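You operate a simulated robot arm through the tools that you are given. There is no shell and no other tool. Be economical: measure what you need, move in short steps, check, and stop when the job is done.

Carry out the task below with a simulated two-armed robot. There is one attempt and no reset: what you move stays moved.

JOB
Rub the tarnish off the dull tube, open the vice and lay the tube on the bench.
Fine: use the abrasive pad and stand it back on its spot. What is to be rubbed or washed off counts as gone when no trace of it is left.
Where things are to end (x, y in the base frame): dull tube within 0.06 m of [0.65, -0.08].

Only the result counts: the job must be done as asked and must still hold three seconds after the hand-in. Knocking over, shifting, dropping, spilling or breaking anything else fails it.

ROBOT AND FRAMES
Two 7-joint arms with fingered hands on one trunk, on a base that drives. Base frame: it is fixed to the floor where the robot stands at the start and does not move with it; the origin is under the middle of the robot, x ahead of it, y to its left, z up. Lengths are in m, angles in rad, forces in N, time in s.
The left shoulder is at the start at [0.09, 0.173, 1.127], the right one opposite. With the tool pointing down near the work surface each hand reaches from about 0.44 to 0.82 m from the robot's upright axis, wherever it stands, measured 20 degrees to its own side. Places, roughly: dull tube (22x3x3 cm) [0.5, 0, 0.9]; tube bench top [0.8, 0.9, 0.8]; vice screw [0.4, 0, 0.9]. Payload 3.5 kg a hand.
The tool frame of a hand sits at the grasp point between the pads (the TCP): z along the fingers, y along the line on which they close. The tips reach 0.03 m beyond it. The gripper opens to 0.104 m. The gripper's body begins 0.035 m behind the TCP. The gripper is a hand of 3 fingers: y runs from the thumb to the fingers, the wrist lies at [-0.015, -0.104, -0.178] in the tool frame, and closing takes about 1.5 s.
Orientation is that of the tool frame in the base frame, as a unit quaternion [x, y, z, w]. With the fingers straight down and the wrist toward the robot, the tool's x, y and z point along [0, 1, 0], [1, 0, 0] and [0, 0, -1] of the base frame.

CONTROLS
- The arms move only by the tool play_rows. It takes "left_moves", "right_moves" or both (then of equal length, played together; a hand with none holds still); each is a list of rows, each a list of 6 numbers: the shift along the tool's x, y, z in m, then the turn, a rotation vector about the tool's x, y, z in rad. In form: [[tx, ty, tz, ax, ay, az], ...]. A call has 1 to 10 rows; each row is the pose to reach, as a shift and turn from the pose commanded when the call began, along the tool's axes at that moment. "left_gripper" and "right_gripper" are, for a hand that has rows, the closure, from 0 (fully open) to 1 (shut), set as the call begins (left out, the last holds). Each row takes 0.2 s and may step no farther than 0.05 m and 0.15 rad from the row before; otherwise, or with a gripper value out of range, the whole call is refused. A pose out of reach is approached as far as the arm can. The call stops where the force on the tool passes 50 N (or 10 N more than at its start, if that is more) or the arm is blocked; 0.2 s more then pass. Each finger travels about 0.072 m/s and halts on what it meets, pressing with about 24 N; the grip force reading is that of the motor and also rises with nothing between the fingers. The clock runs only during rows and for 0.2 s after the last one: add rows that repeat a pose to give the fingers time. It gives the time, the measured TCP pose, the force on the tool (base axes), the opening and the grip force at its end, in the units of the frame above (readings bear some noise), with the torque about the TCP (base axes, N m) and any sound that the robot's microphone picked up.
- Cameras (640 x 400 px; columns grow to the right, rows downward): "scene" is now at [0.1986, -0.0139, 1.3294]; the picture's right is [-0.19, -0.98, 0.00], its down [-0.49, 0.09, -0.87] and it looks along [0.85, -0.16, -0.49] (base axes); focal length 214 px, centre (320, 200). "left" rides on the left gripper at [-0.064, -0.094, -0.117] in its tool frame; the picture's right is [-0.72, -0.33, 0.61], its down [0.64, -0.65, 0.40] and it looks along [0.27, 0.68, 0.68] (tool axes); focal length 238 px, centre (320, 200). "right" rides on the right gripper at [0.064, -0.094, -0.117] in its tool frame; the picture's right is [-0.72, 0.33, -0.61], its down [-0.64, -0.65, 0.40] and it looks along [-0.27, 0.68, 0.68] (tool axes); focal length 238 px, centre (320, 200). There is no depth. A picture from a camera that has moved, and an enlarged one, comes with that camera's place and axes in the base frame and with its lens. The place of the scene camera against the robot may be out by one fixed shift of up to 0.025 m in any direction.
- snapshot(camera): a new picture of that camera. It takes no simulated time.
- lift_body(by): slides the trunk up (or, below 0, down) by that many m; the arms and the scene camera ride with it, the base frame stays. It gives what a move gives, with no picture.
- roll_base(legs): drives the robot by 1 to 6 legs, each [ahead, left, turn to the left] in m, m and rad, along the robot's own axes; the way and the turn of a leg run together, so that a leg with both is an arc; at most 1.5 m and 3.142 rad a leg. The arms and the cameras ride along, it lands a little off, and it stops where it bumps. It gives what a move gives.
- set_fingers(index, middle, thumb_bend, thumb_turn, hand): sets how far each is bent, from 0 (flat) to 1 (curled in); at 0.3 the hand is open as for a grip, at 0.7 the pads meet at the TCP. One left out holds its place. A second passes; each finger stops where it meets its share of the squeeze, and holds until it gets a number again. A gripper value or a shape takes the hand back. It gives what a move gives, with no picture; readings hold the bend of each and the force on the fingers (four entries, about 0 where the hand has none), thumb and palm. thumb_turn goes from beside the hand (0) to across from the fingers (1), as for a grip.
- set_grasp(shape, hand): the hand has 3 fingers and takes this shape, open, in about a second: jaw (thumb against the fingers, like two jaws); tri (thumb and two fingers); tip (a fingertip pinch); poke (one finger out to press); point (the index stretched); flat (the hand flat); cup (the hand cupped); fist (a fist). The gripper value then closes the fingers along that shape, each until it touches; the sizes above hold for jaw. It gives what a move gives, with no picture.
- head_to(pan, tilt): turns the head with the scene camera to pan (to the left, within 1.501 rad either way) and tilt (down, from -0.506 to 1.204), counted from straight ahead of the robot. It gives what a move gives.
- enlarge(camera, box): a new picture of the part [left, top, right, bottom] of that camera's present view, enlarged. It takes no simulated time.
- finish_job(): hands the job in; it is judged then, once.

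Work in short steps. Places have to be worked out from the pictures, the camera data and where the tool is seen: move nearer, look again, correct. Check each grasp and each placing, and mend what went wrong. You have 120 turns and 100 pictures in all, those below and enlarged ones among them. Open the grippers and draw the arms clear of the work before you hand the job in, unless the task says otherwise; then end with one line.

The tools are called after ">>>" by a JSON object that holds its "fn" and its "kwargs". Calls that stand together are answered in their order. play_rows: Moves the arms, as the interface text tells. Its arguments: {"type":"object","properties":{"left_moves":{"type":"array"},"left_gripper":{"type":"number"},"right_moves":{"type":"array"},"right_gripper":{"type":"number"}},"required":[]} The other tools are called the same way: lift_body (by) slides the trunk up or down; set_grasp (shape, hand) gives the hand a shape; set_fingers (index, middle, thumb_bend, thumb_turn, hand) moves the fingers one by one; roll_base (legs) drives the base; head_to (pan, tilt) turns the head that bears the scene camera; snapshot (camera) takes a picture; enlarge (camera, box) takes an enlarged picture of a part of a camera's view; finish_job () hands the job in.

At the start:

```text
clock: 0.0
left_position: [0.5373, 0.1838, 1.2867]
left_ee_rot: [0.707, 0.707, 0.0, -0.001]
left_contact_force: [0.2, 0.4, 0.5]
left_torque: [0.0, 0.0, -0.01]
left_grip_width: 0.1035
left_grip_force: 0.1
left_shape: jaw
left_bend: [0.3, 0.3, 0.3, 0.98]
left_finger forces: [0.0, 0.1, 0.0, 0.1, 0.0, 0.1]
right_position: [0.4896, -0.2418, 1.3311]
right_ee_rot: [0.707, 0.707, 0.0, 0.0]
right_contact_force: [0.0, 0.1, 0.8]
right_torque: [0.0, -0.02, -0.01]
right_grip_width: 0.1035
right_grip_force: 0.1
right_shape: jaw
right_bend: [0.3, 0.3, 0.3, 0.98]
right_finger forces: [0.0, 0.0, 0.0, 0.0, 0.1, 0.0]
trunk travel left (down, up): [-0.225, 0.529]
robot x, y, heading: [-0.0038, 0.0008, -0.003]
head pan, tilt: [-0.188, 0.517]
```

scene: 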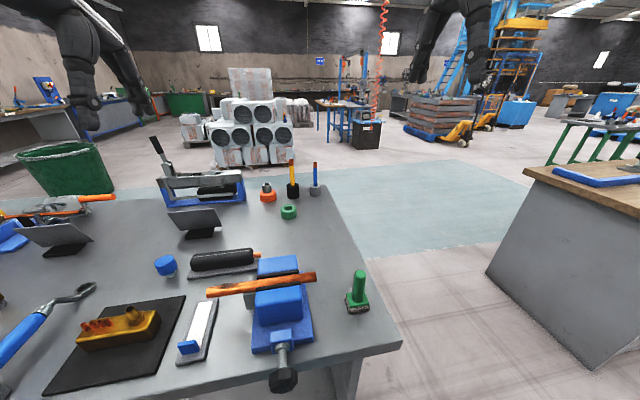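
right: 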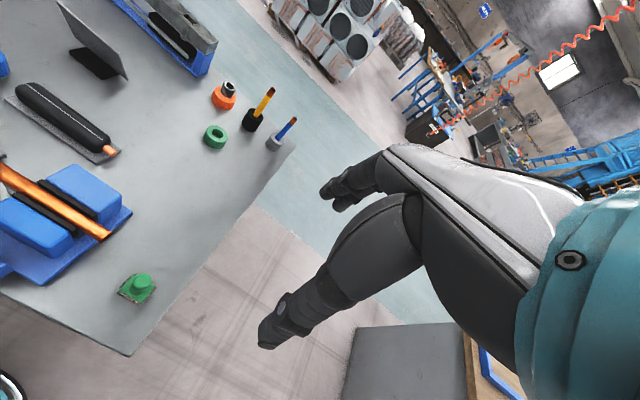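
left: 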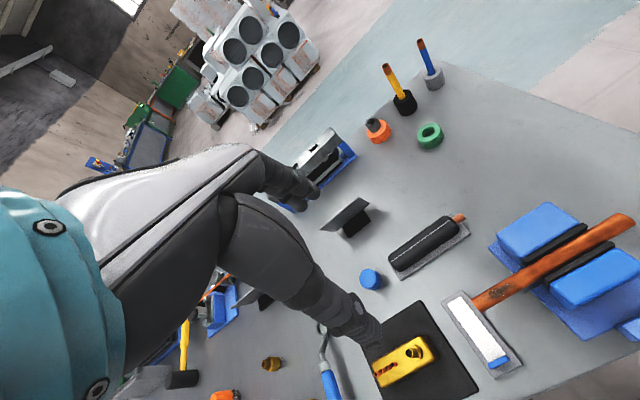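

I'll look closer at the vice, the tube and the candidate pads first.

>>> {"fn": "enlarge", "kwargs": {"camera": "scene", "box": [180, 230, 400, 400]}}

>>> {"fn": "enlarge", "kwargs": {"camera": "left", "box": [340, 180, 640, 380]}}

>>> {"fn": "enlarge", "kwargs": {"camera": "right", "box": [0, 60, 300, 330]}}

```text
2.35 times, centred on (290, 315) of scene
camera zoom: at [0.1986, -0.0139, 1.3294], right [-0.19, -0.98, 0.0], down [-0.49, 0.09, -0.87], along [0.85, -0.16, -0.49], focal length 505 px, centre (391, -71)
```

zoom: 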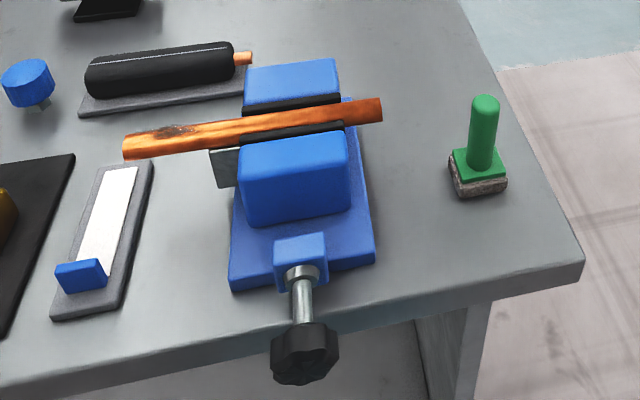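

```text
2.00 times, centred on (490, 280) of left
camera zoom: at [0.4419, 0.1203, 1.404], right [-0.33, -0.72, -0.61], down [-0.65, 0.64, -0.4], along [0.68, 0.27, -0.68], focal length 477 px, centre (-20, 40)
```

zoom: 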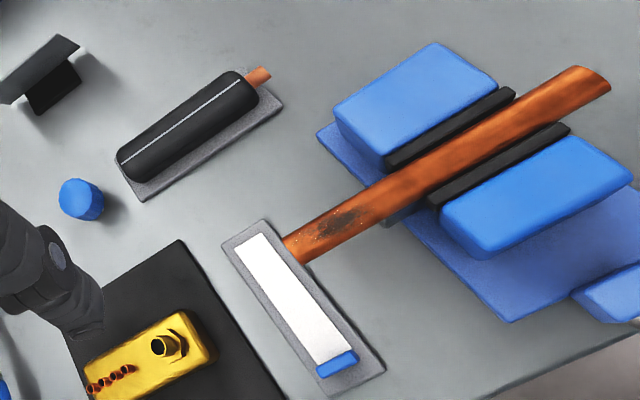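

```text
1.48 times, centred on (150, 195) of right
camera zoom: at [0.3955, -0.1783, 1.4487], right [0.33, -0.72, 0.61], down [-0.65, -0.64, -0.4], along [0.68, -0.27, -0.68], focal length 353 px, centre (572, 207)
```

zoom: 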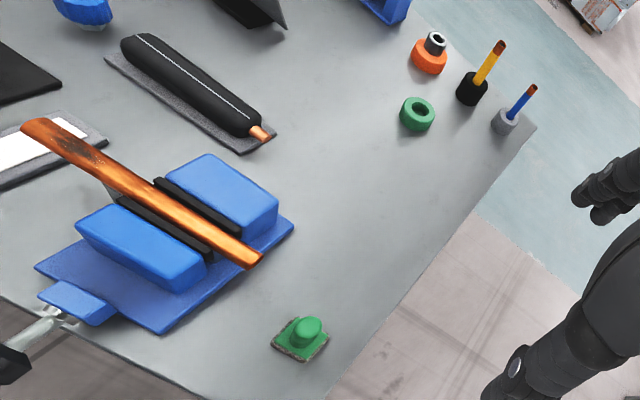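

The pad should be the green-handled block standing near [0.47,-0.165]; the dark patch is on the tube around [0.51,0.106,0.93]. I move the right hand down toward the pad to look more closely.

>>> {"fn": "play_rows", "kwargs": {"right_moves": [[0, 0, 0.045, 0, 0, 0], [0.01, -0.0, 0.09, 0, 0, 0], [0.02, -0.02, 0.13, 0, 0, 0], [0.03, -0.03, 0.17, 0, 0, 0], [0.04, -0.03, 0.21, 0, 0, 0], [0.04, -0.03, 0.21, 0, 0, 0]]}}

>>> {"fn": "snapshot", "kwargs": {"camera": "right"}}

>>> {"fn": "snapshot", "kwargs": {"camera": "scene"}}

```text
clock: 1.4
left_position: [0.5363, 0.184, 1.2877]
left_ee_rot: [0.707, 0.707, 0.0, 0.0]
left_contact_force: [0.2, 0.1, -0.9]
left_torque: [0.01, 0.02, -0.02]
left_grip_width: 0.1035
left_grip_force: 0.1
left_shape: jaw
left_bend: [0.3, 0.3, 0.3, 0.98]
left_finger forces: [0.1, 0.0, 0.0, 0.1, 0.1, 0.0]
right_position: [0.4587, -0.2035, 1.1252]
right_ee_rot: [0.707, 0.707, 0.0, 0.0]
right_contact_force: [-0.1, -0.2, -0.1]
right_torque: [0.02, -0.01, 0.01]
right_grip_width: 0.1034
right_grip_force: 0.1
right_shape: jaw
right_bend: [0.3, 0.3, 0.3, 0.98]
right_finger forces: [0.1, 0.0, 0.1, 0.0, 0.0, 0.1]
trunk travel left (down, up): [-0.225, 0.529]
robot x, y, heading: [0.0045, 0.0001, -0.003]
head pan, tilt: [-0.188, 0.517]
```

```text
93 pictures are left
camera right: at [0.3644, -0.1397, 1.2423], right [0.33, -0.72, 0.61], down [-0.65, -0.64, -0.4], along [0.68, -0.27, -0.68], focal length 238 px, centre (320, 200)
```

right: 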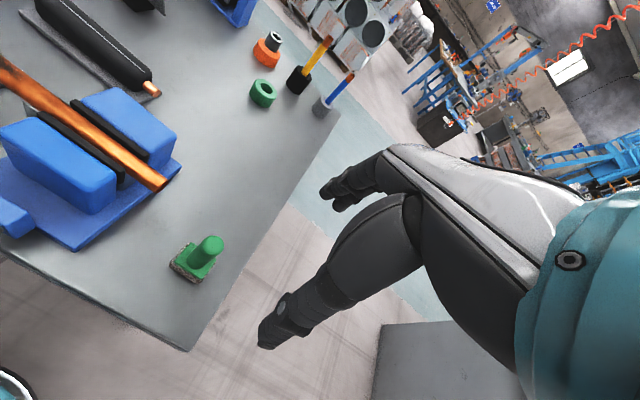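

```text
92 pictures are left
camera scene: at [0.1984, -0.0138, 1.3295], right [-0.19, -0.98, 0.0], down [-0.49, 0.09, -0.87], along [0.85, -0.16, -0.49], focal length 214 px, centre (320, 200)
```

scene: 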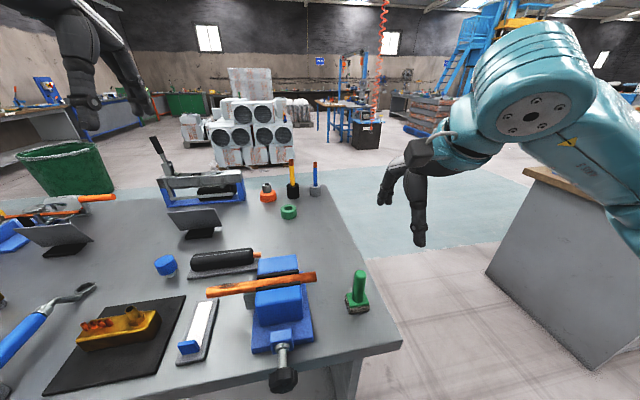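

Triangulated, the handle's top is near [0.483,-0.156,0.945]. I move right above it and look before descending.

>>> {"fn": "play_rows", "kwargs": {"right_moves": [[0.02, 0.01, 0.03, 0, 0, 0], [0.035, 0.02, 0.06, 0, 0, 0], [0.0465, 0.0243, 0.1, 0, 0, 0], [0.0465, 0.0243, 0.12, 0, 0, 0], [0.0465, 0.0243, 0.12, 0, 0, 0]]}}

>>> {"fn": "snapshot", "kwargs": {"camera": "right"}}

>>> {"fn": "enlarge", "kwargs": {"camera": "scene", "box": [180, 200, 440, 400]}}

```text
clock: 2.6
left_position: [0.5367, 0.1822, 1.2858]
left_ee_rot: [0.707, 0.707, 0.0, 0.0]
left_contact_force: [0.2, 0.9, 0.9]
left_torque: [0.01, 0.01, 0.03]
left_grip_width: 0.1039
left_grip_force: 0.2
left_shape: jaw
left_bend: [0.3, 0.3, 0.3, 0.98]
left_finger forces: [0.0, 0.0, 0.0, 0.0, 0.0, 0.1]
right_position: [0.484, -0.1553, 1.0011]
right_ee_rot: [0.707, 0.707, 0.0, 0.0]
right_contact_force: [1.1, -0.3, 0.1]
right_torque: [0.01, -0.02, -0.04]
right_grip_width: 0.1038
right_grip_force: 0.1
right_shape: jaw
right_bend: [0.3, 0.3, 0.3, 0.98]
right_finger forces: [0.0, 0.0, 0.1, 0.0, 0.0, 0.0]
trunk travel left (down, up): [-0.225, 0.529]
robot x, y, heading: [-0.0021, -0.0041, 0.002]
head pan, tilt: [-0.188, 0.517]
```

```text
91 pictures are left
camera right: at [0.3898, -0.0923, 1.1184], right [0.33, -0.72, 0.61], down [-0.65, -0.64, -0.4], along [0.68, -0.27, -0.68], focal length 238 px, centre (320, 200)
```

right: 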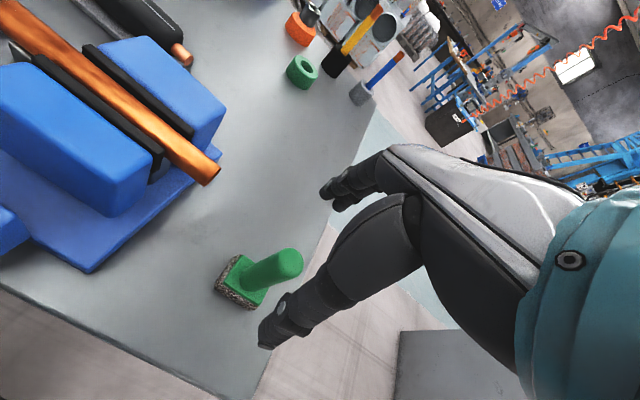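

```text
2.00 times, centred on (310, 300) of scene
camera zoom: at [0.1986, -0.0138, 1.3295], right [-0.19, -0.98, 0.0], down [-0.49, 0.09, -0.87], along [0.85, -0.16, -0.49], focal length 429 px, centre (340, 0)
```

zoom: 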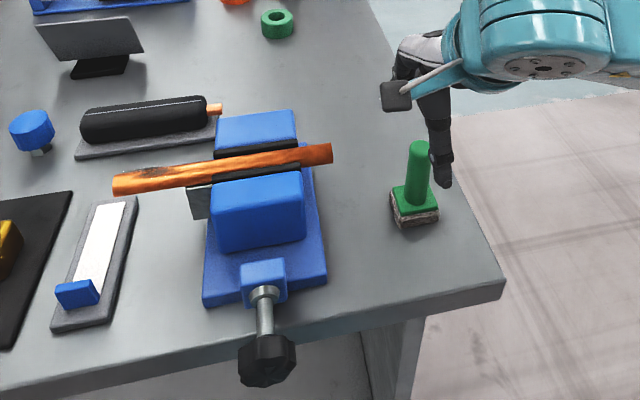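

The view agrees: the handle is on the TCP's vertical line, its top at z≈0.95. Descending 0.073 and closing.

>>> {"fn": "play_rows", "kwargs": {"right_moves": [[0, 0, 0.03, 0, 0, 0], [0, 0, 0.055, 0, 0, 0], [0, 0, 0.073, 0, 0, 0], [0, 0, 0.073, 0, 0, 0]]}}

>>> {"fn": "snapshot", "kwargs": {"camera": "right"}}

```text
clock: 3.6
left_position: [0.536, 0.1843, 1.2872]
left_ee_rot: [0.707, 0.707, 0.0, 0.0]
left_contact_force: [0.2, 0.4, -0.3]
left_torque: [-0.01, -0.01, 0.02]
left_grip_width: 0.1038
left_grip_force: 0.1
left_shape: jaw
left_bend: [0.3, 0.3, 0.3, 0.98]
left_finger forces: [0.0, 0.0, 0.1, 0.0, 0.0, 0.1]
right_position: [0.4825, -0.1554, 0.9293]
right_ee_rot: [0.707, 0.707, 0.0, -0.001]
right_contact_force: [-0.2, 0.7, -1.1]
right_torque: [0.0, 0.05, -0.03]
right_grip_width: 0.1039
right_grip_force: 0.0
right_shape: jaw
right_bend: [0.3, 0.3, 0.3, 0.98]
right_finger forces: [0.0, 0.0, 0.1, 0.0, 0.0, 0.0]
trunk travel left (down, up): [-0.225, 0.529]
robot x, y, heading: [0.0001, -0.0014, -0.002]
head pan, tilt: [-0.188, 0.517]
```

```text
89 pictures are left
camera right: at [0.3893, -0.092, 1.0458], right [0.33, -0.72, 0.61], down [-0.65, -0.64, -0.4], along [0.68, -0.27, -0.68], focal length 238 px, centre (320, 200)
```

right: 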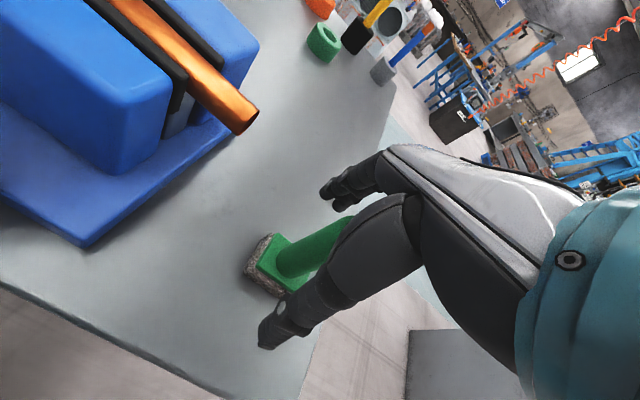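

The handle sits between thumb and fingers. Closing.

>>> {"fn": "play_rows", "kwargs": {"right_moves": [[0, 0, 0, 0, 0, 0], [0, 0, 0, 0, 0, 0], [0, 0, 0, 0, 0, 0], [0, 0, 0, 0, 0, 0], [0, 0, 0, 0, 0, 0], [0, 0, 0, 0, 0, 0], [0, 0, 0, 0, 0, 0], [0, 0, 0, 0, 0, 0]], "right_gripper": 1.0}}

>>> {"fn": "snapshot", "kwargs": {"camera": "right"}}

```text
clock: 5.4
left_position: [0.5369, 0.1837, 1.2868]
left_ee_rot: [0.707, 0.707, 0.0, 0.0]
left_contact_force: [0.1, -0.6, 0.0]
left_torque: [-0.01, 0.02, 0.01]
left_grip_width: 0.1036
left_grip_force: 0.2
left_shape: jaw
left_bend: [0.3, 0.3, 0.3, 0.98]
left_finger forces: [0.0, 0.0, 0.1, 0.1, 0.1, 0.0]
right_position: [0.4831, -0.1557, 0.9286]
right_ee_rot: [0.707, 0.707, 0.0, -0.001]
right_contact_force: [-0.5, -0.5, 1.1]
right_torque: [-0.02, 0.0, -0.03]
right_grip_width: 0.0149
right_grip_force: 24.1
right_shape: jaw
right_bend: [0.72, 0.62, 0.74, 1.0]
right_finger forces: [13.3, 7.9, 0.0, 0.0, 20.0, 0.0]
trunk travel left (down, up): [-0.225, 0.529]
robot x, y, heading: [0.0026, -0.0006, -0.0]
head pan, tilt: [-0.188, 0.517]
```

```text
88 pictures are left
camera right: at [0.3894, -0.092, 1.0461], right [0.33, -0.72, 0.61], down [-0.65, -0.64, -0.4], along [0.68, -0.27, -0.68], focal length 238 px, centre (320, 200)
```

right: 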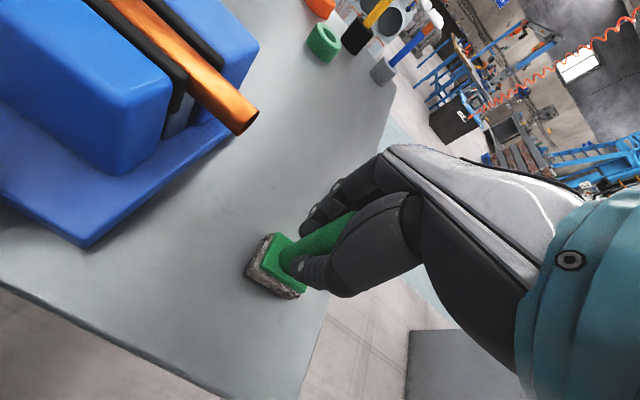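

Gripped on all three digits with the pad unmoved; the return pose is [0.483,-0.1555,0.929]. I lift it and check.

>>> {"fn": "play_rows", "kwargs": {"right_moves": [[0, 0, -0.02, 0, 0, 0], [0, 0, -0.06, 0, 0, 0], [0, 0, -0.1, 0, 0, 0], [0, 0, -0.14, 0, 0, 0], [0, 0, -0.16, 0, 0, 0], [0, 0, -0.16, 0, 0, 0]]}}

>>> {"fn": "snapshot", "kwargs": {"camera": "right"}}

>>> {"fn": "enlarge", "kwargs": {"camera": "scene", "box": [180, 200, 440, 400]}}

```text
clock: 6.8
left_position: [0.5371, 0.1832, 1.2872]
left_ee_rot: [0.707, 0.707, 0.0, 0.0]
left_contact_force: [0.2, 0.8, -0.5]
left_torque: [-0.04, 0.01, 0.04]
left_grip_width: 0.1034
left_grip_force: 0.1
left_shape: jaw
left_bend: [0.3, 0.3, 0.3, 0.98]
left_finger forces: [0.0, 0.0, 0.0, 0.0, 0.0, 0.0]
right_position: [0.4808, -0.157, 1.0863]
right_ee_rot: [0.707, 0.707, 0.001, 0.001]
right_contact_force: [0.4, 0.2, -0.6]
right_torque: [-0.02, 0.01, 0.01]
right_grip_width: 0.0147
right_grip_force: 24.4
right_shape: jaw
right_bend: [0.72, 0.62, 0.74, 1.0]
right_finger forces: [13.3, 8.1, 0.0, 0.0, 19.9, 0.0]
trunk travel left (down, up): [-0.225, 0.529]
robot x, y, heading: [-0.0002, 0.0029, -0.005]
head pan, tilt: [-0.188, 0.517]
```

```text
87 pictures are left
camera right: at [0.388, -0.0925, 1.2037], right [0.33, -0.72, 0.61], down [-0.65, -0.64, -0.4], along [0.68, -0.27, -0.68], focal length 238 px, centre (320, 200)
```

right: 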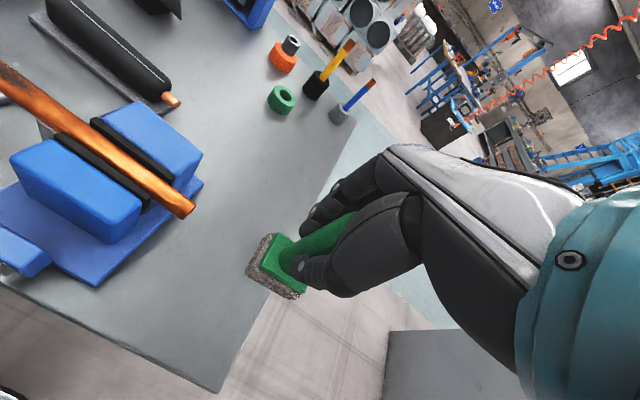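

```text
2.00 times, centred on (310, 300) of scene
camera zoom: at [0.1987, -0.014, 1.3294], right [-0.19, -0.98, 0.0], down [-0.49, 0.09, -0.87], along [0.85, -0.16, -0.49], focal length 429 px, centre (340, 0)
```

zoom: 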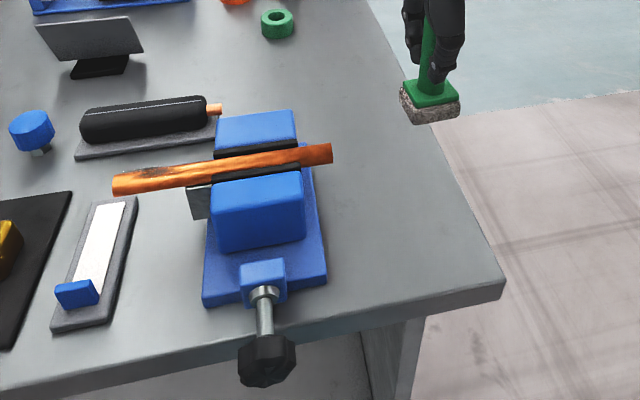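

The pad is held squarely. I clear the left hand to the left while bringing the pad above the patch.

>>> {"fn": "play_rows", "kwargs": {"left_moves": [[0.045, 0, 0, 0, 0, 0], [0.09, 0, 0, 0, 0, 0], [0.13, 0, 0, 0, 0, 0], [0.16, 0, 0, 0, 0, 0], [0.16, 0, 0, 0, 0, 0], [0.16, 0, 0, 0, 0, 0], [0.16, 0, 0, 0, 0, 0], [0.16, 0, 0, 0, 0, 0], [0.16, 0, 0, 0, 0, 0]], "right_moves": [[0.0, 0, -0.03, 0, 0, 0], [0.0, 0, -0.05, 0, 0, 0], [0.04, 0.01, -0.05, 0, 0, 0], [0.085, 0.02, -0.05, 0, 0, 0], [0.13, 0.027, -0.05, 0, 0, 0], [0.175, 0.027, -0.05, 0, 0, 0], [0.22, 0.027, -0.05, 0, 0, 0], [0.262, 0.027, -0.05, 0, 0, 0], [0.262, 0.027, -0.05, 0, 0, 0]]}}

>>> {"fn": "snapshot", "kwargs": {"camera": "right"}}

>>> {"fn": "enlarge", "kwargs": {"camera": "scene", "box": [180, 200, 440, 400]}}

>>> {"fn": "snapshot", "kwargs": {"camera": "left"}}

```text
clock: 8.8
left_position: [0.5375, 0.3433, 1.2861]
left_ee_rot: [0.707, 0.707, 0.0, 0.001]
left_contact_force: [-0.9, 0.1, 0.1]
left_torque: [-0.02, 0.02, 0.0]
left_grip_width: 0.1038
left_grip_force: 0.1
left_shape: jaw
left_bend: [0.3, 0.3, 0.3, 0.98]
left_finger forces: [0.1, 0.1, 0.0, 0.0, 0.1, 0.1]
right_position: [0.5106, 0.1044, 1.1363]
right_ee_rot: [0.707, 0.707, -0.001, 0.001]
right_contact_force: [-0.2, 0.9, -0.8]
right_torque: [0.01, -0.01, 0.01]
right_grip_width: 0.0148
right_grip_force: 23.6
right_shape: jaw
right_bend: [0.72, 0.62, 0.74, 1.0]
right_finger forces: [13.4, 8.4, 0.1, 0.0, 19.9, 0.0]
trunk travel left (down, up): [-0.225, 0.529]
robot x, y, heading: [0.0001, 0.0, 0.004]
head pan, tilt: [-0.188, 0.517]
```

```text
85 pictures are left
camera right: at [0.4177, 0.1682, 1.2538], right [0.33, -0.72, 0.61], down [-0.65, -0.64, -0.4], along [0.68, -0.27, -0.68], focal length 238 px, centre (320, 200)
```

right: 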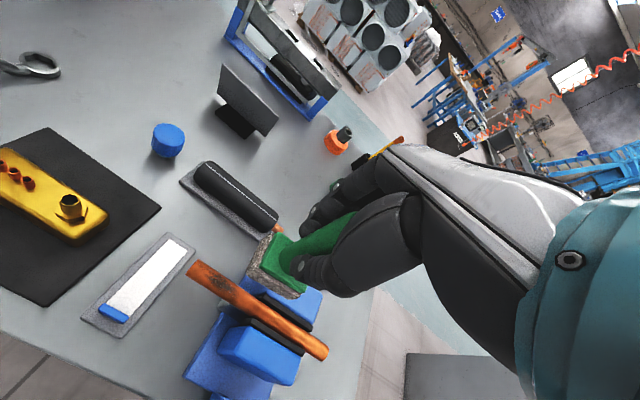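

```text
2.00 times, centred on (310, 300) of scene
camera zoom: at [0.1988, -0.0145, 1.3294], right [-0.19, -0.98, 0.0], down [-0.49, 0.09, -0.87], along [0.85, -0.16, -0.49], focal length 429 px, centre (340, 0)
```

zoom: 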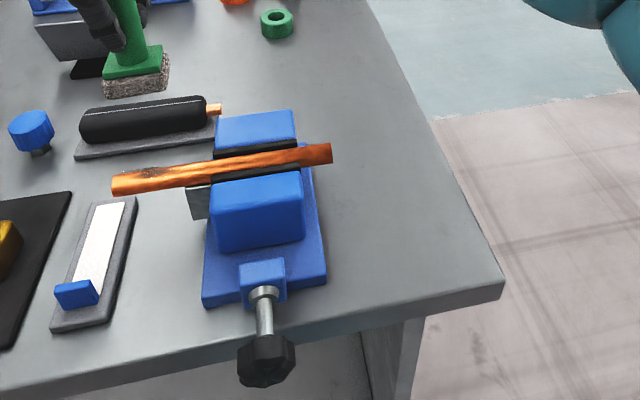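

```text
83 pictures are left
camera left: at [0.4427, 0.2789, 1.4028], right [-0.33, -0.72, -0.61], down [-0.65, 0.64, -0.4], along [0.68, 0.27, -0.68], focal length 238 px, centre (320, 200)
```

left: 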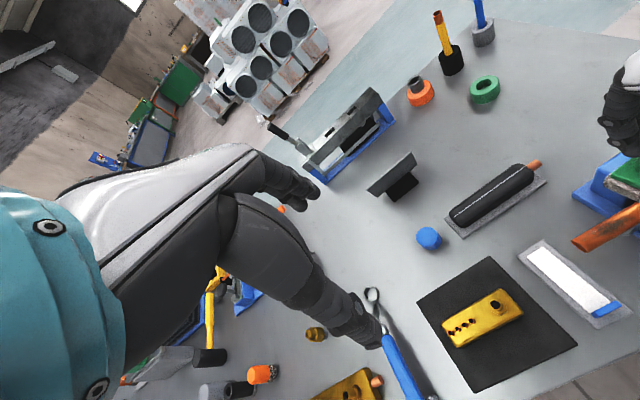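

I enlarge the right view to locate the patch relative to the pad.

>>> {"fn": "enlarge", "kwargs": {"camera": "right", "box": [170, 210, 350, 370]}}

>>> {"fn": "enlarge", "kwargs": {"camera": "scene", "box": [215, 255, 325, 310]}}

```text
2.50 times, centred on (260, 290) of right
camera zoom: at [0.4177, 0.1682, 1.2538], right [0.33, -0.72, 0.61], down [-0.65, -0.64, -0.4], along [0.68, -0.27, -0.68], focal length 596 px, centre (470, -25)
```

zoom: 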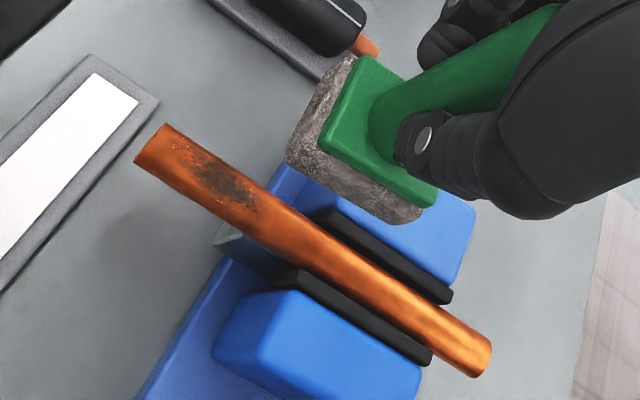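

```text
5.82 times, centred on (270, 282) of scene
camera zoom: at [0.1988, -0.0145, 1.3294], right [-0.19, -0.98, 0.0], down [-0.49, 0.09, -0.87], along [0.85, -0.16, -0.49], focal length 1248 px, centre (611, -280)
```

zoom: 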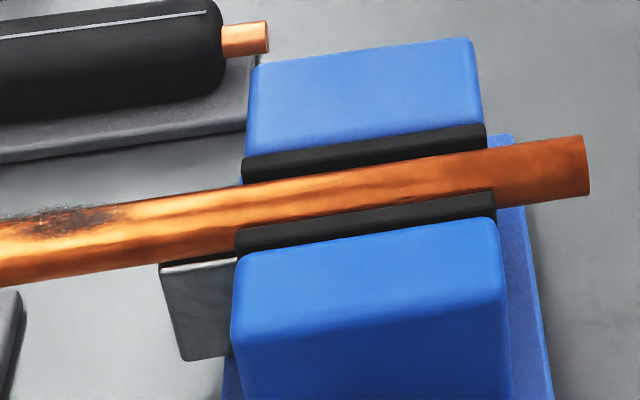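

The patch spans y≈0.09–0.135 on top of the tube. I lower the pad gently to find contact.

>>> {"fn": "play_rows", "kwargs": {"right_moves": [[0.008, -0.002, 0.03, 0, 0, 0], [0.012, -0.002, 0.05, 0, 0, 0], [0.012, -0.002, 0.06, 0, 0, 0], [0.012, -0.002, 0.065, 0, 0, 0], [0.012, -0.002, 0.065, 0, 0, 0]]}}

>>> {"fn": "enlarge", "kwargs": {"camera": "right", "box": [170, 210, 350, 370]}}

>>> {"fn": "enlarge", "kwargs": {"camera": "scene", "box": [190, 220, 350, 320]}}

```text
clock: 10.0
left_position: [0.5382, 0.3438, 1.2849]
left_ee_rot: [0.707, 0.707, 0.0, 0.0]
left_contact_force: [0.2, 0.2, -0.1]
left_torque: [-0.02, 0.0, 0.0]
left_grip_width: 0.1036
left_grip_force: 0.1
left_shape: jaw
left_bend: [0.3, 0.3, 0.3, 0.98]
left_finger forces: [0.0, 0.0, 0.1, 0.0, 0.0, 0.0]
right_position: [0.5074, 0.117, 1.0733]
right_ee_rot: [0.707, 0.707, 0.0, 0.0]
right_contact_force: [0.1, -0.1, -1.4]
right_torque: [0.02, 0.02, 0.02]
right_grip_width: 0.0151
right_grip_force: 23.6
right_shape: jaw
right_bend: [0.72, 0.62, 0.74, 1.0]
right_finger forces: [13.3, 8.3, 0.0, 0.0, 19.9, 0.0]
trunk travel left (down, up): [-0.225, 0.529]
robot x, y, heading: [-0.0024, -0.0036, -0.003]
head pan, tilt: [-0.188, 0.517]
```

```text
2.50 times, centred on (260, 290) of right
camera zoom: at [0.4135, 0.1817, 1.191], right [0.33, -0.72, 0.61], down [-0.65, -0.64, -0.4], along [0.68, -0.27, -0.68], focal length 596 px, centre (470, -25)
```

zoom: 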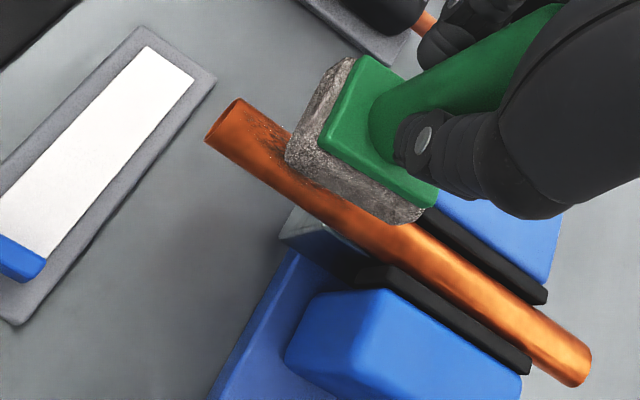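

```text
4.00 times, centred on (270, 270) of scene
camera zoom: at [0.1987, -0.014, 1.3294], right [-0.19, -0.98, 0.0], down [-0.49, 0.09, -0.87], along [0.85, -0.16, -0.49], focal length 858 px, centre (520, -80)
```

zoom: 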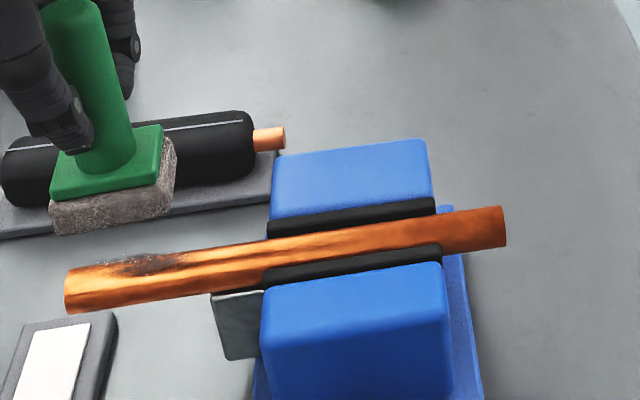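

Still above the tube, well aligned laterally. I lower on in small steps until force shows.

>>> {"fn": "play_rows", "kwargs": {"right_moves": [[0, 0, 0.01, 0, 0, 0], [0, 0, 0.018, 0, 0, 0], [0, 0, 0.024, 0, 0, 0], [0, 0, 0.028, 0, 0, 0], [0, 0, 0.028, 0, 0, 0]]}}

>>> {"fn": "enlarge", "kwargs": {"camera": "right", "box": [170, 210, 350, 370]}}

```text
clock: 11.2
left_position: [0.5375, 0.3441, 1.2844]
left_ee_rot: [0.707, 0.707, 0.001, 0.0]
left_contact_force: [0.2, 0.0, 0.1]
left_torque: [-0.04, 0.04, 0.01]
left_grip_width: 0.1037
left_grip_force: 0.1
left_shape: jaw
left_bend: [0.3, 0.3, 0.3, 0.98]
left_finger forces: [0.0, 0.1, 0.0, 0.0, 0.0, 0.0]
right_position: [0.5072, 0.1189, 1.045]
right_ee_rot: [0.707, 0.707, 0.0, 0.001]
right_contact_force: [0.0, -0.1, -0.1]
right_torque: [0.0, 0.03, -0.01]
right_grip_width: 0.0148
right_grip_force: 24.1
right_shape: jaw
right_bend: [0.72, 0.62, 0.74, 1.0]
right_finger forces: [13.3, 8.3, 0.0, 0.0, 19.9, 0.0]
trunk travel left (down, up): [-0.225, 0.529]
robot x, y, heading: [-0.0011, -0.0005, -0.001]
head pan, tilt: [-0.188, 0.517]
```

```text
2.50 times, centred on (260, 290) of right
camera zoom: at [0.4144, 0.1822, 1.1634], right [0.33, -0.72, 0.61], down [-0.65, -0.64, -0.4], along [0.68, -0.27, -0.68], focal length 596 px, centre (470, -25)
```

zoom: 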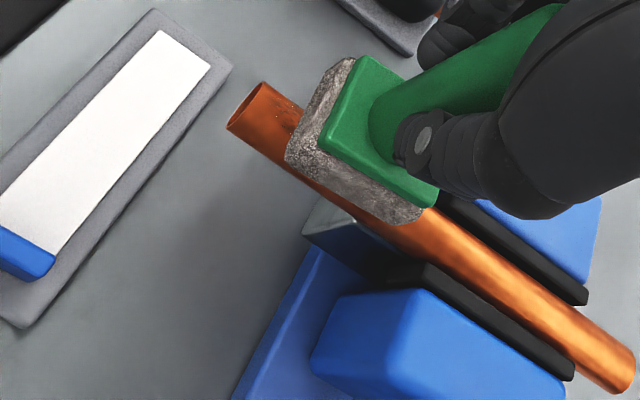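

Not touching yet (tube about 1 cm below the pad). Continuing down gently.

>>> {"fn": "play_rows", "kwargs": {"right_moves": [[0, 0, 0.005, 0, 0, 0], [0, 0, 0.009, 0, 0, 0], [0, 0, 0.012, 0, 0, 0], [0, 0, 0.012, 0, 0, 0]]}}

>>> {"fn": "enlarge", "kwargs": {"camera": "scene", "box": [190, 220, 350, 320]}}

```text
clock: 12.2
left_position: [0.5381, 0.3434, 1.2863]
left_ee_rot: [0.707, 0.707, 0.0, 0.0]
left_contact_force: [-0.3, 0.6, -0.9]
left_torque: [0.01, -0.02, -0.02]
left_grip_width: 0.1034
left_grip_force: 0.1
left_shape: jaw
left_bend: [0.3, 0.3, 0.3, 0.98]
left_finger forces: [0.0, 0.0, 0.1, 0.0, 0.0, 0.1]
right_position: [0.5098, 0.1185, 1.034]
right_ee_rot: [0.707, 0.707, -0.001, 0.0]
right_contact_force: [-1.1, -1.0, -0.5]
right_torque: [0.01, 0.0, -0.02]
right_grip_width: 0.0149
right_grip_force: 24.3
right_shape: jaw
right_bend: [0.72, 0.62, 0.74, 1.0]
right_finger forces: [13.2, 8.4, 0.0, 0.1, 19.9, 0.0]
trunk travel left (down, up): [-0.225, 0.529]
robot x, y, heading: [-0.0024, -0.0029, -0.005]
head pan, tilt: [-0.188, 0.517]
```

```text
4.00 times, centred on (270, 270) of scene
camera zoom: at [0.1987, -0.0139, 1.3294], right [-0.19, -0.98, 0.0], down [-0.49, 0.09, -0.87], along [0.85, -0.16, -0.49], focal length 858 px, centre (520, -80)
```

zoom: 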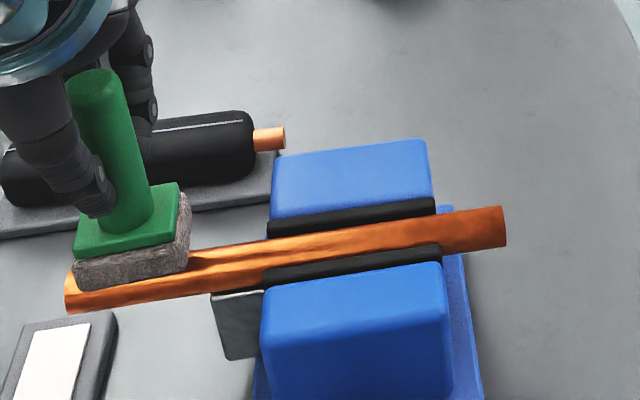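

Very near contact, and the pad covers the patch span. A few more millimetres.

>>> {"fn": "play_rows", "kwargs": {"right_moves": [[0, 0, 0.003, 0, 0, 0], [0, 0, 0.006, 0, 0, 0], [0, 0, 0.008, 0, 0, 0], [0, 0, 0.008, 0, 0, 0]]}}

```text
clock: 13.2
left_position: [0.5365, 0.3429, 1.2853]
left_ee_rot: [0.707, 0.707, -0.001, 0.0]
left_contact_force: [-0.4, 0.2, 0.5]
left_torque: [0.0, -0.06, 0.0]
left_grip_width: 0.1034
left_grip_force: 0.0
left_shape: jaw
left_bend: [0.3, 0.3, 0.3, 0.98]
left_finger forces: [0.0, 0.0, 0.0, 0.0, 0.0, 0.0]
right_position: [0.5077, 0.1189, 1.0259]
right_ee_rot: [0.707, 0.707, 0.0, -0.001]
right_contact_force: [-0.2, -0.1, -1.0]
right_torque: [-0.01, 0.02, -0.01]
right_grip_width: 0.0148
right_grip_force: 24.1
right_shape: jaw
right_bend: [0.72, 0.62, 0.74, 1.0]
right_finger forces: [13.3, 8.4, 0.0, 0.0, 19.9, 0.0]
trunk travel left (down, up): [-0.225, 0.529]
robot x, y, heading: [0.001, 0.0028, -0.001]
head pan, tilt: [-0.188, 0.517]
```

No force yet; a few more millimetres.

>>> {"fn": "play_rows", "kwargs": {"right_moves": [[0, 0, 0.003, 0, 0, 0], [0, 0, 0.006, 0, 0, 0], [0, 0, 0.009, 0, 0, 0], [0, 0, 0.009, 0, 0, 0]]}}

>>> {"fn": "enlarge", "kwargs": {"camera": "scene", "box": [190, 220, 350, 320]}}

```text
clock: 14.2
left_position: [0.5359, 0.3434, 1.2872]
left_ee_rot: [0.707, 0.707, 0.0, 0.0]
left_contact_force: [0.1, -0.3, 0.3]
left_torque: [-0.01, 0.03, -0.01]
left_grip_width: 0.1035
left_grip_force: 0.1
left_shape: jaw
left_bend: [0.3, 0.3, 0.3, 0.98]
left_finger forces: [0.1, 0.1, 0.0, 0.1, 0.0, 0.0]
right_position: [0.5075, 0.1194, 1.0198]
right_ee_rot: [0.706, 0.708, 0.004, 0.001]
right_contact_force: [-1.2, 3.1, 23.8]
right_torque: [0.03, 0.0, 0.01]
right_grip_width: 0.0158
right_grip_force: 24.2
right_shape: jaw
right_bend: [0.73, 0.62, 0.74, 1.0]
right_finger forces: [16.3, 10.5, 0.0, 0.1, 26.3, 0.0]
trunk travel left (down, up): [-0.225, 0.529]
robot x, y, heading: [0.0035, 0.0016, 0.002]
head pan, tilt: [-0.188, 0.517]
```

```text
4.00 times, centred on (270, 270) of scene
camera zoom: at [0.1965, -0.0139, 1.3301], right [-0.19, -0.98, 0.0], down [-0.48, 0.09, -0.87], along [0.85, -0.16, -0.49], focal length 858 px, centre (520, -80)
```

zoom: 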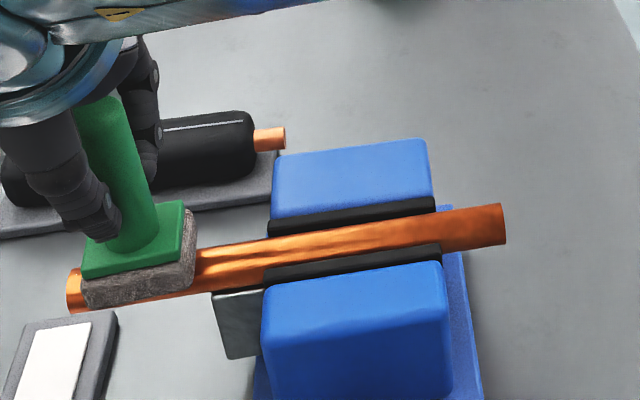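

Contact at TCP z≈1.020 with 24 N. I ease slightly and rub back and forth along the tube.

>>> {"fn": "play_rows", "kwargs": {"right_moves": [[0, 0, -0.002, 0, 0, 0], [0.015, 0, -0.002, 0, 0, 0], [0.0, 0, -0.002, 0, 0, 0], [-0.02, 0, -0.002, 0, 0, 0], [0, 0, -0.002, 0, 0, 0], [0.015, 0, -0.002, 0, 0, 0], [0, 0, -0.002, 0, 0, 0], [-0.02, 0, -0.002, 0, 0, 0], [0, 0, -0.002, 0, 0, 0], [0, 0, -0.002, 0, 0, 0]]}}

>>> {"fn": "enlarge", "kwargs": {"camera": "right", "box": [170, 210, 350, 370]}}

```text
clock: 16.4
left_position: [0.537, 0.3433, 1.2861]
left_ee_rot: [0.707, 0.707, 0.0, 0.001]
left_contact_force: [0.3, 0.0, -0.3]
left_torque: [0.02, 0.01, -0.03]
left_grip_width: 0.1038
left_grip_force: 0.0
left_shape: jaw
left_bend: [0.3, 0.3, 0.3, 0.98]
left_finger forces: [0.0, 0.1, 0.0, 0.0, 0.1, 0.1]
right_position: [0.5078, 0.1201, 1.0179]
right_ee_rot: [0.707, 0.707, 0.0, 0.0]
right_contact_force: [0.4, -1.5, 10.4]
right_torque: [-0.14, -0.03, -0.01]
right_grip_width: 0.016
right_grip_force: 24.1
right_shape: jaw
right_bend: [0.73, 0.61, 0.74, 1.0]
right_finger forces: [14.2, 11.9, 0.1, 0.0, 23.5, 0.0]
trunk travel left (down, up): [-0.225, 0.529]
robot x, y, heading: [0.0006, -0.0009, 0.0]
head pan, tilt: [-0.188, 0.517]
```

```text
2.50 times, centred on (260, 290) of right
camera zoom: at [0.414, 0.1836, 1.136], right [0.33, -0.72, 0.61], down [-0.65, -0.64, -0.4], along [0.68, -0.27, -0.68], focal length 596 px, centre (470, -25)
```

zoom: 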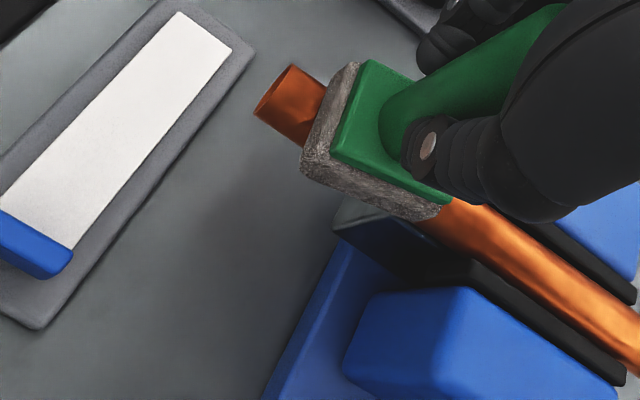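

Working at about 10 N. One more set of strokes, then lift to check.

>>> {"fn": "play_rows", "kwargs": {"right_moves": [[0.015, 0, 0, 0, 0, 0], [0.0, 0, 0.0, 0, 0, 0], [-0.02, 0, 0, 0, 0, 0], [0, 0, 0, 0, 0, 0], [0.015, 0, 0, 0, 0, 0], [0, 0, 0, 0, 0, 0], [-0.02, 0, 0, 0, 0, 0], [0, 0, 0, 0, 0, 0], [0, 0, -0.04, 0, 0, 0], [0, 0, -0.08, 0, 0, 0]]}}

>>> {"fn": "enlarge", "kwargs": {"camera": "right", "box": [170, 210, 350, 370]}}

>>> {"fn": "enlarge", "kwargs": {"camera": "scene", "box": [190, 240, 290, 310]}}

```text
clock: 18.6
left_position: [0.537, 0.3437, 1.2853]
left_ee_rot: [0.707, 0.707, 0.0, 0.0]
left_contact_force: [0.2, 1.2, 0.4]
left_torque: [-0.03, 0.0, -0.01]
left_grip_width: 0.1036
left_grip_force: 0.1
left_shape: jaw
left_bend: [0.3, 0.3, 0.3, 0.98]
left_finger forces: [0.0, 0.0, 0.1, 0.0, 0.0, 0.0]
right_position: [0.507, 0.1162, 1.0957]
right_ee_rot: [0.706, 0.708, -0.002, 0.0]
right_contact_force: [-0.3, 0.5, -1.1]
right_torque: [0.02, 0.01, 0.02]
right_grip_width: 0.0153
right_grip_force: 24.0
right_shape: jaw
right_bend: [0.72, 0.61, 0.74, 1.0]
right_finger forces: [14.4, 9.3, 0.0, 0.0, 20.8, 0.0]
trunk travel left (down, up): [-0.225, 0.529]
robot x, y, heading: [0.0036, -0.0004, 0.003]
head pan, tilt: [-0.188, 0.517]
```

```text
2.50 times, centred on (260, 290) of right
camera zoom: at [0.4131, 0.1795, 1.2135], right [0.33, -0.72, 0.61], down [-0.65, -0.64, -0.4], along [0.68, -0.27, -0.68], focal length 596 px, centre (470, -25)
```

zoom: 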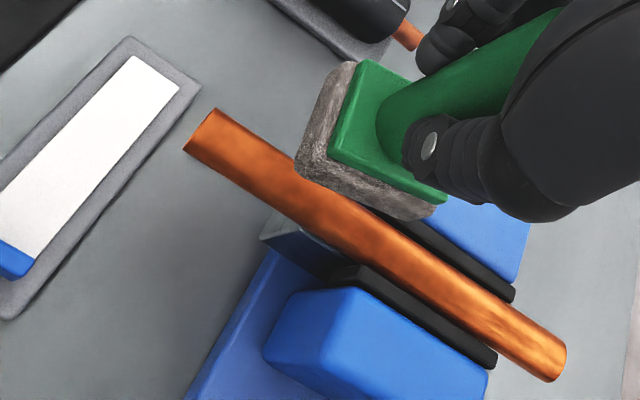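

```text
5.71 times, centred on (240, 275) of scene
camera zoom: at [0.1985, -0.0136, 1.3294], right [-0.19, -0.98, 0.0], down [-0.49, 0.09, -0.87], along [0.85, -0.16, -0.49], focal length 1226 px, centre (777, -229)
```

zoom: 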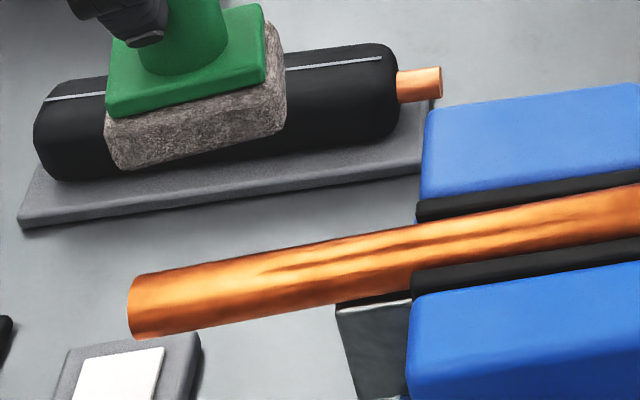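

The visible tarnish is gone. Before putting the pad back I want to see the far side of the tube, so I move the pad over its spot and tilt the left hand's camera over the tube.

>>> {"fn": "play_rows", "kwargs": {"right_moves": [[0, 0, -0.03, 0, 0, 0], [-0.04, 0, -0.03, 0, 0, 0], [-0.085, 0, -0.03, 0, 0, 0], [-0.13, -0.01, -0.03, 0, 0, 0], [-0.175, -0.02, -0.03, 0, 0, 0], [-0.22, -0.024, -0.03, 0, 0, 0], [-0.26, -0.024, -0.03, 0, 0, 0], [-0.272, -0.024, -0.03, 0, 0, 0], [-0.272, -0.024, -0.03, 0, 0, 0]]}}

>>> {"fn": "play_rows", "kwargs": {"left_moves": [[-0.02, 0.01, 0.03, 0.15, 0, 0], [-0.05, 0.02, 0.06, 0.3, 0, 0], [-0.08, 0.03, 0.09, 0.45, 0, 0], [-0.11, 0.04, 0.12, 0.6, 0, 0], [-0.14, 0.053, 0.14, 0.75, 0, 0], [-0.17, 0.053, 0.17, 0.75, 0, 0], [-0.2, 0.053, 0.2, 0.75, 0, 0], [-0.22, 0.053, 0.21, 0.75, 0, 0], [-0.22, 0.053, 0.21, 0.75, 0, 0]]}}

>>> {"fn": "snapshot", "kwargs": {"camera": "left"}}

```text
clock: 20.6
left_position: [0.5365, 0.3415, 1.2854]
left_ee_rot: [0.707, 0.707, 0.0, 0.0]
left_contact_force: [0.3, 0.4, -0.1]
left_torque: [0.01, 0.0, -0.02]
left_grip_width: 0.1033
left_grip_force: 0.1
left_shape: jaw
left_bend: [0.3, 0.3, 0.3, 0.98]
left_finger forces: [0.0, 0.0, 0.1, 0.0, 0.1, 0.0]
right_position: [0.4837, -0.1552, 1.132]
right_ee_rot: [0.707, 0.707, 0.0, 0.0]
right_contact_force: [-0.7, 0.4, -1.0]
right_torque: [0.02, 0.0, -0.03]
right_grip_width: 0.0154
right_grip_force: 24.0
right_shape: jaw
right_bend: [0.72, 0.61, 0.74, 1.0]
right_finger forces: [14.0, 9.3, 0.0, 0.0, 20.1, 0.0]
trunk travel left (down, up): [-0.225, 0.529]
robot x, y, heading: [-0.0005, 0.0022, -0.001]
head pan, tilt: [-0.188, 0.517]
```

```text
clock: 22.6
left_position: [0.5897, 0.1247, 1.0752]
left_ee_rot: [0.658, 0.658, -0.26, -0.259]
left_contact_force: [-0.5, 0.2, 0.7]
left_torque: [-0.03, 0.03, 0.0]
left_grip_width: 0.1038
left_grip_force: 0.0
left_shape: jaw
left_bend: [0.3, 0.3, 0.3, 0.97]
left_finger forces: [0.0, 0.1, 0.0, 0.0, 0.1, 0.1]
left hand out of reach, approached as far as the arm can: row 5
right_position: [0.4831, -0.1557, 1.1326]
right_ee_rot: [0.707, 0.707, 0.0, 0.0]
right_contact_force: [-0.6, 0.1, -2.0]
right_torque: [0.03, 0.0, -0.05]
right_grip_width: 0.0153
right_grip_force: 24.4
right_shape: jaw
right_bend: [0.72, 0.61, 0.74, 1.0]
right_finger forces: [13.7, 9.3, 0.0, 0.1, 20.1, 0.0]
trunk travel left (down, up): [-0.225, 0.529]
robot x, y, heading: [0.0014, -0.0018, -0.002]
head pan, tilt: [-0.188, 0.517]
```

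```text
72 pictures are left
camera left: at [0.5989, 0.0605, 1.2257], right [-0.66, -0.72, -0.23], down [-0.75, 0.64, 0.15], along [0.04, 0.27, -0.96], focal length 238 px, centre (320, 200)
```

left: 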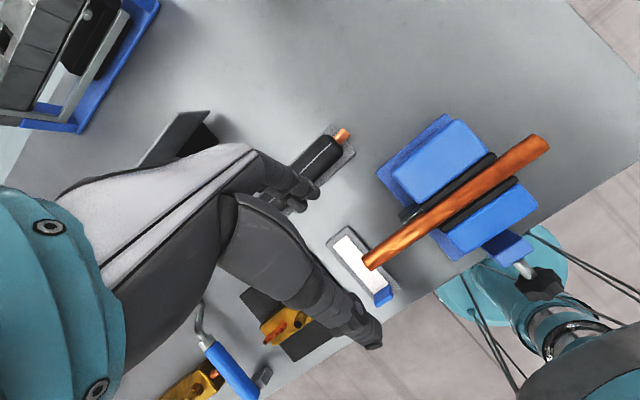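

>>> {"fn": "enlarge", "kwargs": {"camera": "left", "box": [350, 160, 480, 280]}}

```text
3.33 times, centred on (415, 220) of left
camera zoom: at [0.5989, 0.0605, 1.2257], right [-0.66, -0.72, -0.23], down [-0.75, 0.64, 0.15], along [0.04, 0.27, -0.96], focal length 794 px, centre (3, 133)
```

zoom: 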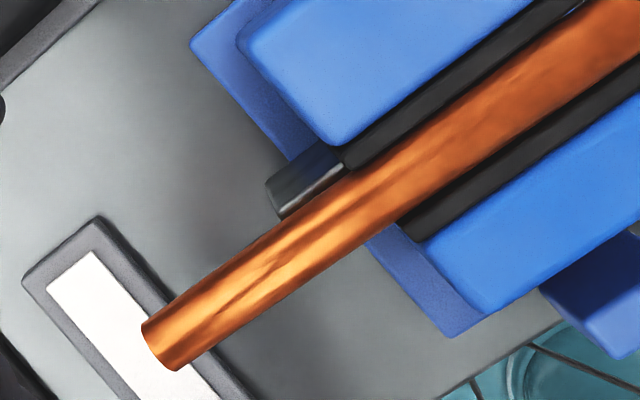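

The tube is clean from the far side and above. Now I lower the pad back on its spot, first most of the way.

>>> {"fn": "play_rows", "kwargs": {"right_moves": [[0, 0, 0.05, 0, 0, 0], [0, 0, 0.1, 0, 0, 0], [0, 0, 0.15, 0, 0, 0], [0, 0, 0.18, 0, 0, 0], [0, 0, 0.19, 0, 0, 0], [0, 0, 0.196, 0, 0, 0], [0, 0, 0.196, 0, 0, 0]]}}

>>> {"fn": "snapshot", "kwargs": {"camera": "right"}}

>>> {"fn": "enlarge", "kwargs": {"camera": "scene", "box": [300, 240, 440, 340]}}

```text
clock: 24.2
left_position: [0.5891, 0.1244, 1.0764]
left_ee_rot: [0.658, 0.658, -0.259, -0.259]
left_contact_force: [-0.4, -0.3, 0.1]
left_torque: [0.01, -0.01, -0.03]
left_grip_width: 0.1039
left_grip_force: 0.1
left_shape: jaw
left_bend: [0.3, 0.3, 0.3, 0.97]
left_finger forces: [0.1, 0.0, 0.0, 0.1, 0.1, 0.0]
right_position: [0.4862, -0.1544, 0.9313]
right_ee_rot: [0.708, 0.707, 0.0, 0.001]
right_contact_force: [-1.4, -0.2, -0.7]
right_torque: [0.0, 0.05, 0.01]
right_grip_width: 0.015
right_grip_force: 24.5
right_shape: jaw
right_bend: [0.72, 0.61, 0.74, 1.0]
right_finger forces: [13.2, 9.9, 0.1, 0.0, 19.6, 0.1]
trunk travel left (down, up): [-0.225, 0.529]
robot x, y, heading: [-0.0019, 0.0013, 0.0]
head pan, tilt: [-0.188, 0.517]
```

```text
70 pictures are left
camera right: at [0.3918, -0.0907, 1.0499], right [0.33, -0.72, 0.61], down [-0.65, -0.64, -0.4], along [0.68, -0.27, -0.68], focal length 238 px, centre (320, 200)
```

right: 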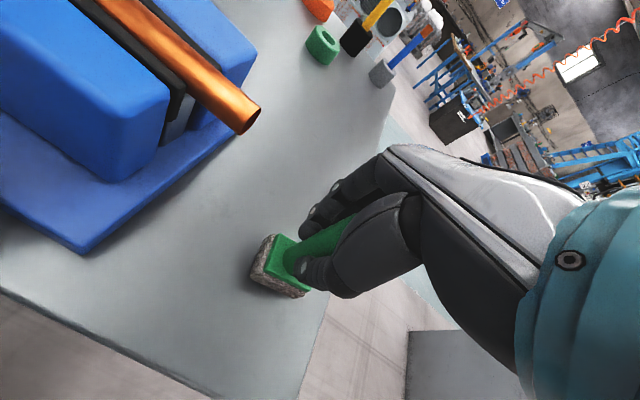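

```text
4.00 times, centred on (370, 290) of scene
camera zoom: at [0.1987, -0.0139, 1.3294], right [-0.19, -0.98, 0.0], down [-0.49, 0.09, -0.87], along [0.85, -0.16, -0.49], focal length 858 px, centre (120, -160)
```

zoom: 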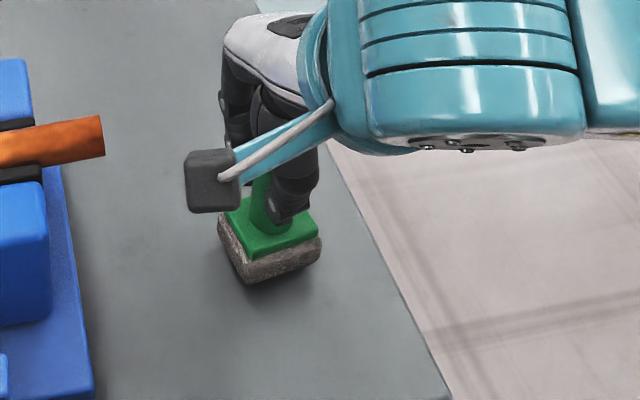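

About to touch; the pad is slightly turned in the hand. I lower the last millimetres.

>>> {"fn": "play_rows", "kwargs": {"right_moves": [[0, -0.002, 0.003, 0, 0, 0], [0, -0.002, 0.006, 0, 0, 0], [0, -0.002, 0.008, 0, 0, 0], [0, -0.002, 0.008, 0, 0, 0]]}}

```text
clock: 25.2
left_position: [0.5871, 0.125, 1.0769]
left_ee_rot: [0.658, 0.658, -0.259, -0.259]
left_contact_force: [-0.4, 0.0, -0.2]
left_torque: [-0.02, -0.04, -0.01]
left_grip_width: 0.1037
left_grip_force: 0.0
left_shape: jaw
left_bend: [0.3, 0.3, 0.3, 0.97]
left_finger forces: [0.0, 0.0, 0.0, 0.1, 0.0, 0.1]
right_position: [0.4833, -0.1526, 0.9254]
right_ee_rot: [0.707, 0.707, 0.002, 0.002]
right_contact_force: [-3.0, -2.8, 15.0]
right_torque: [-0.15, 0.08, -0.02]
right_grip_width: 0.0156
right_grip_force: 23.8
right_shape: jaw
right_bend: [0.73, 0.61, 0.74, 1.0]
right_finger forces: [11.4, 11.4, 0.0, 0.1, 24.4, 0.0]
trunk travel left (down, up): [-0.225, 0.529]
robot x, y, heading: [-0.0017, -0.002, 0.0]
head pan, tilt: [-0.188, 0.517]
```

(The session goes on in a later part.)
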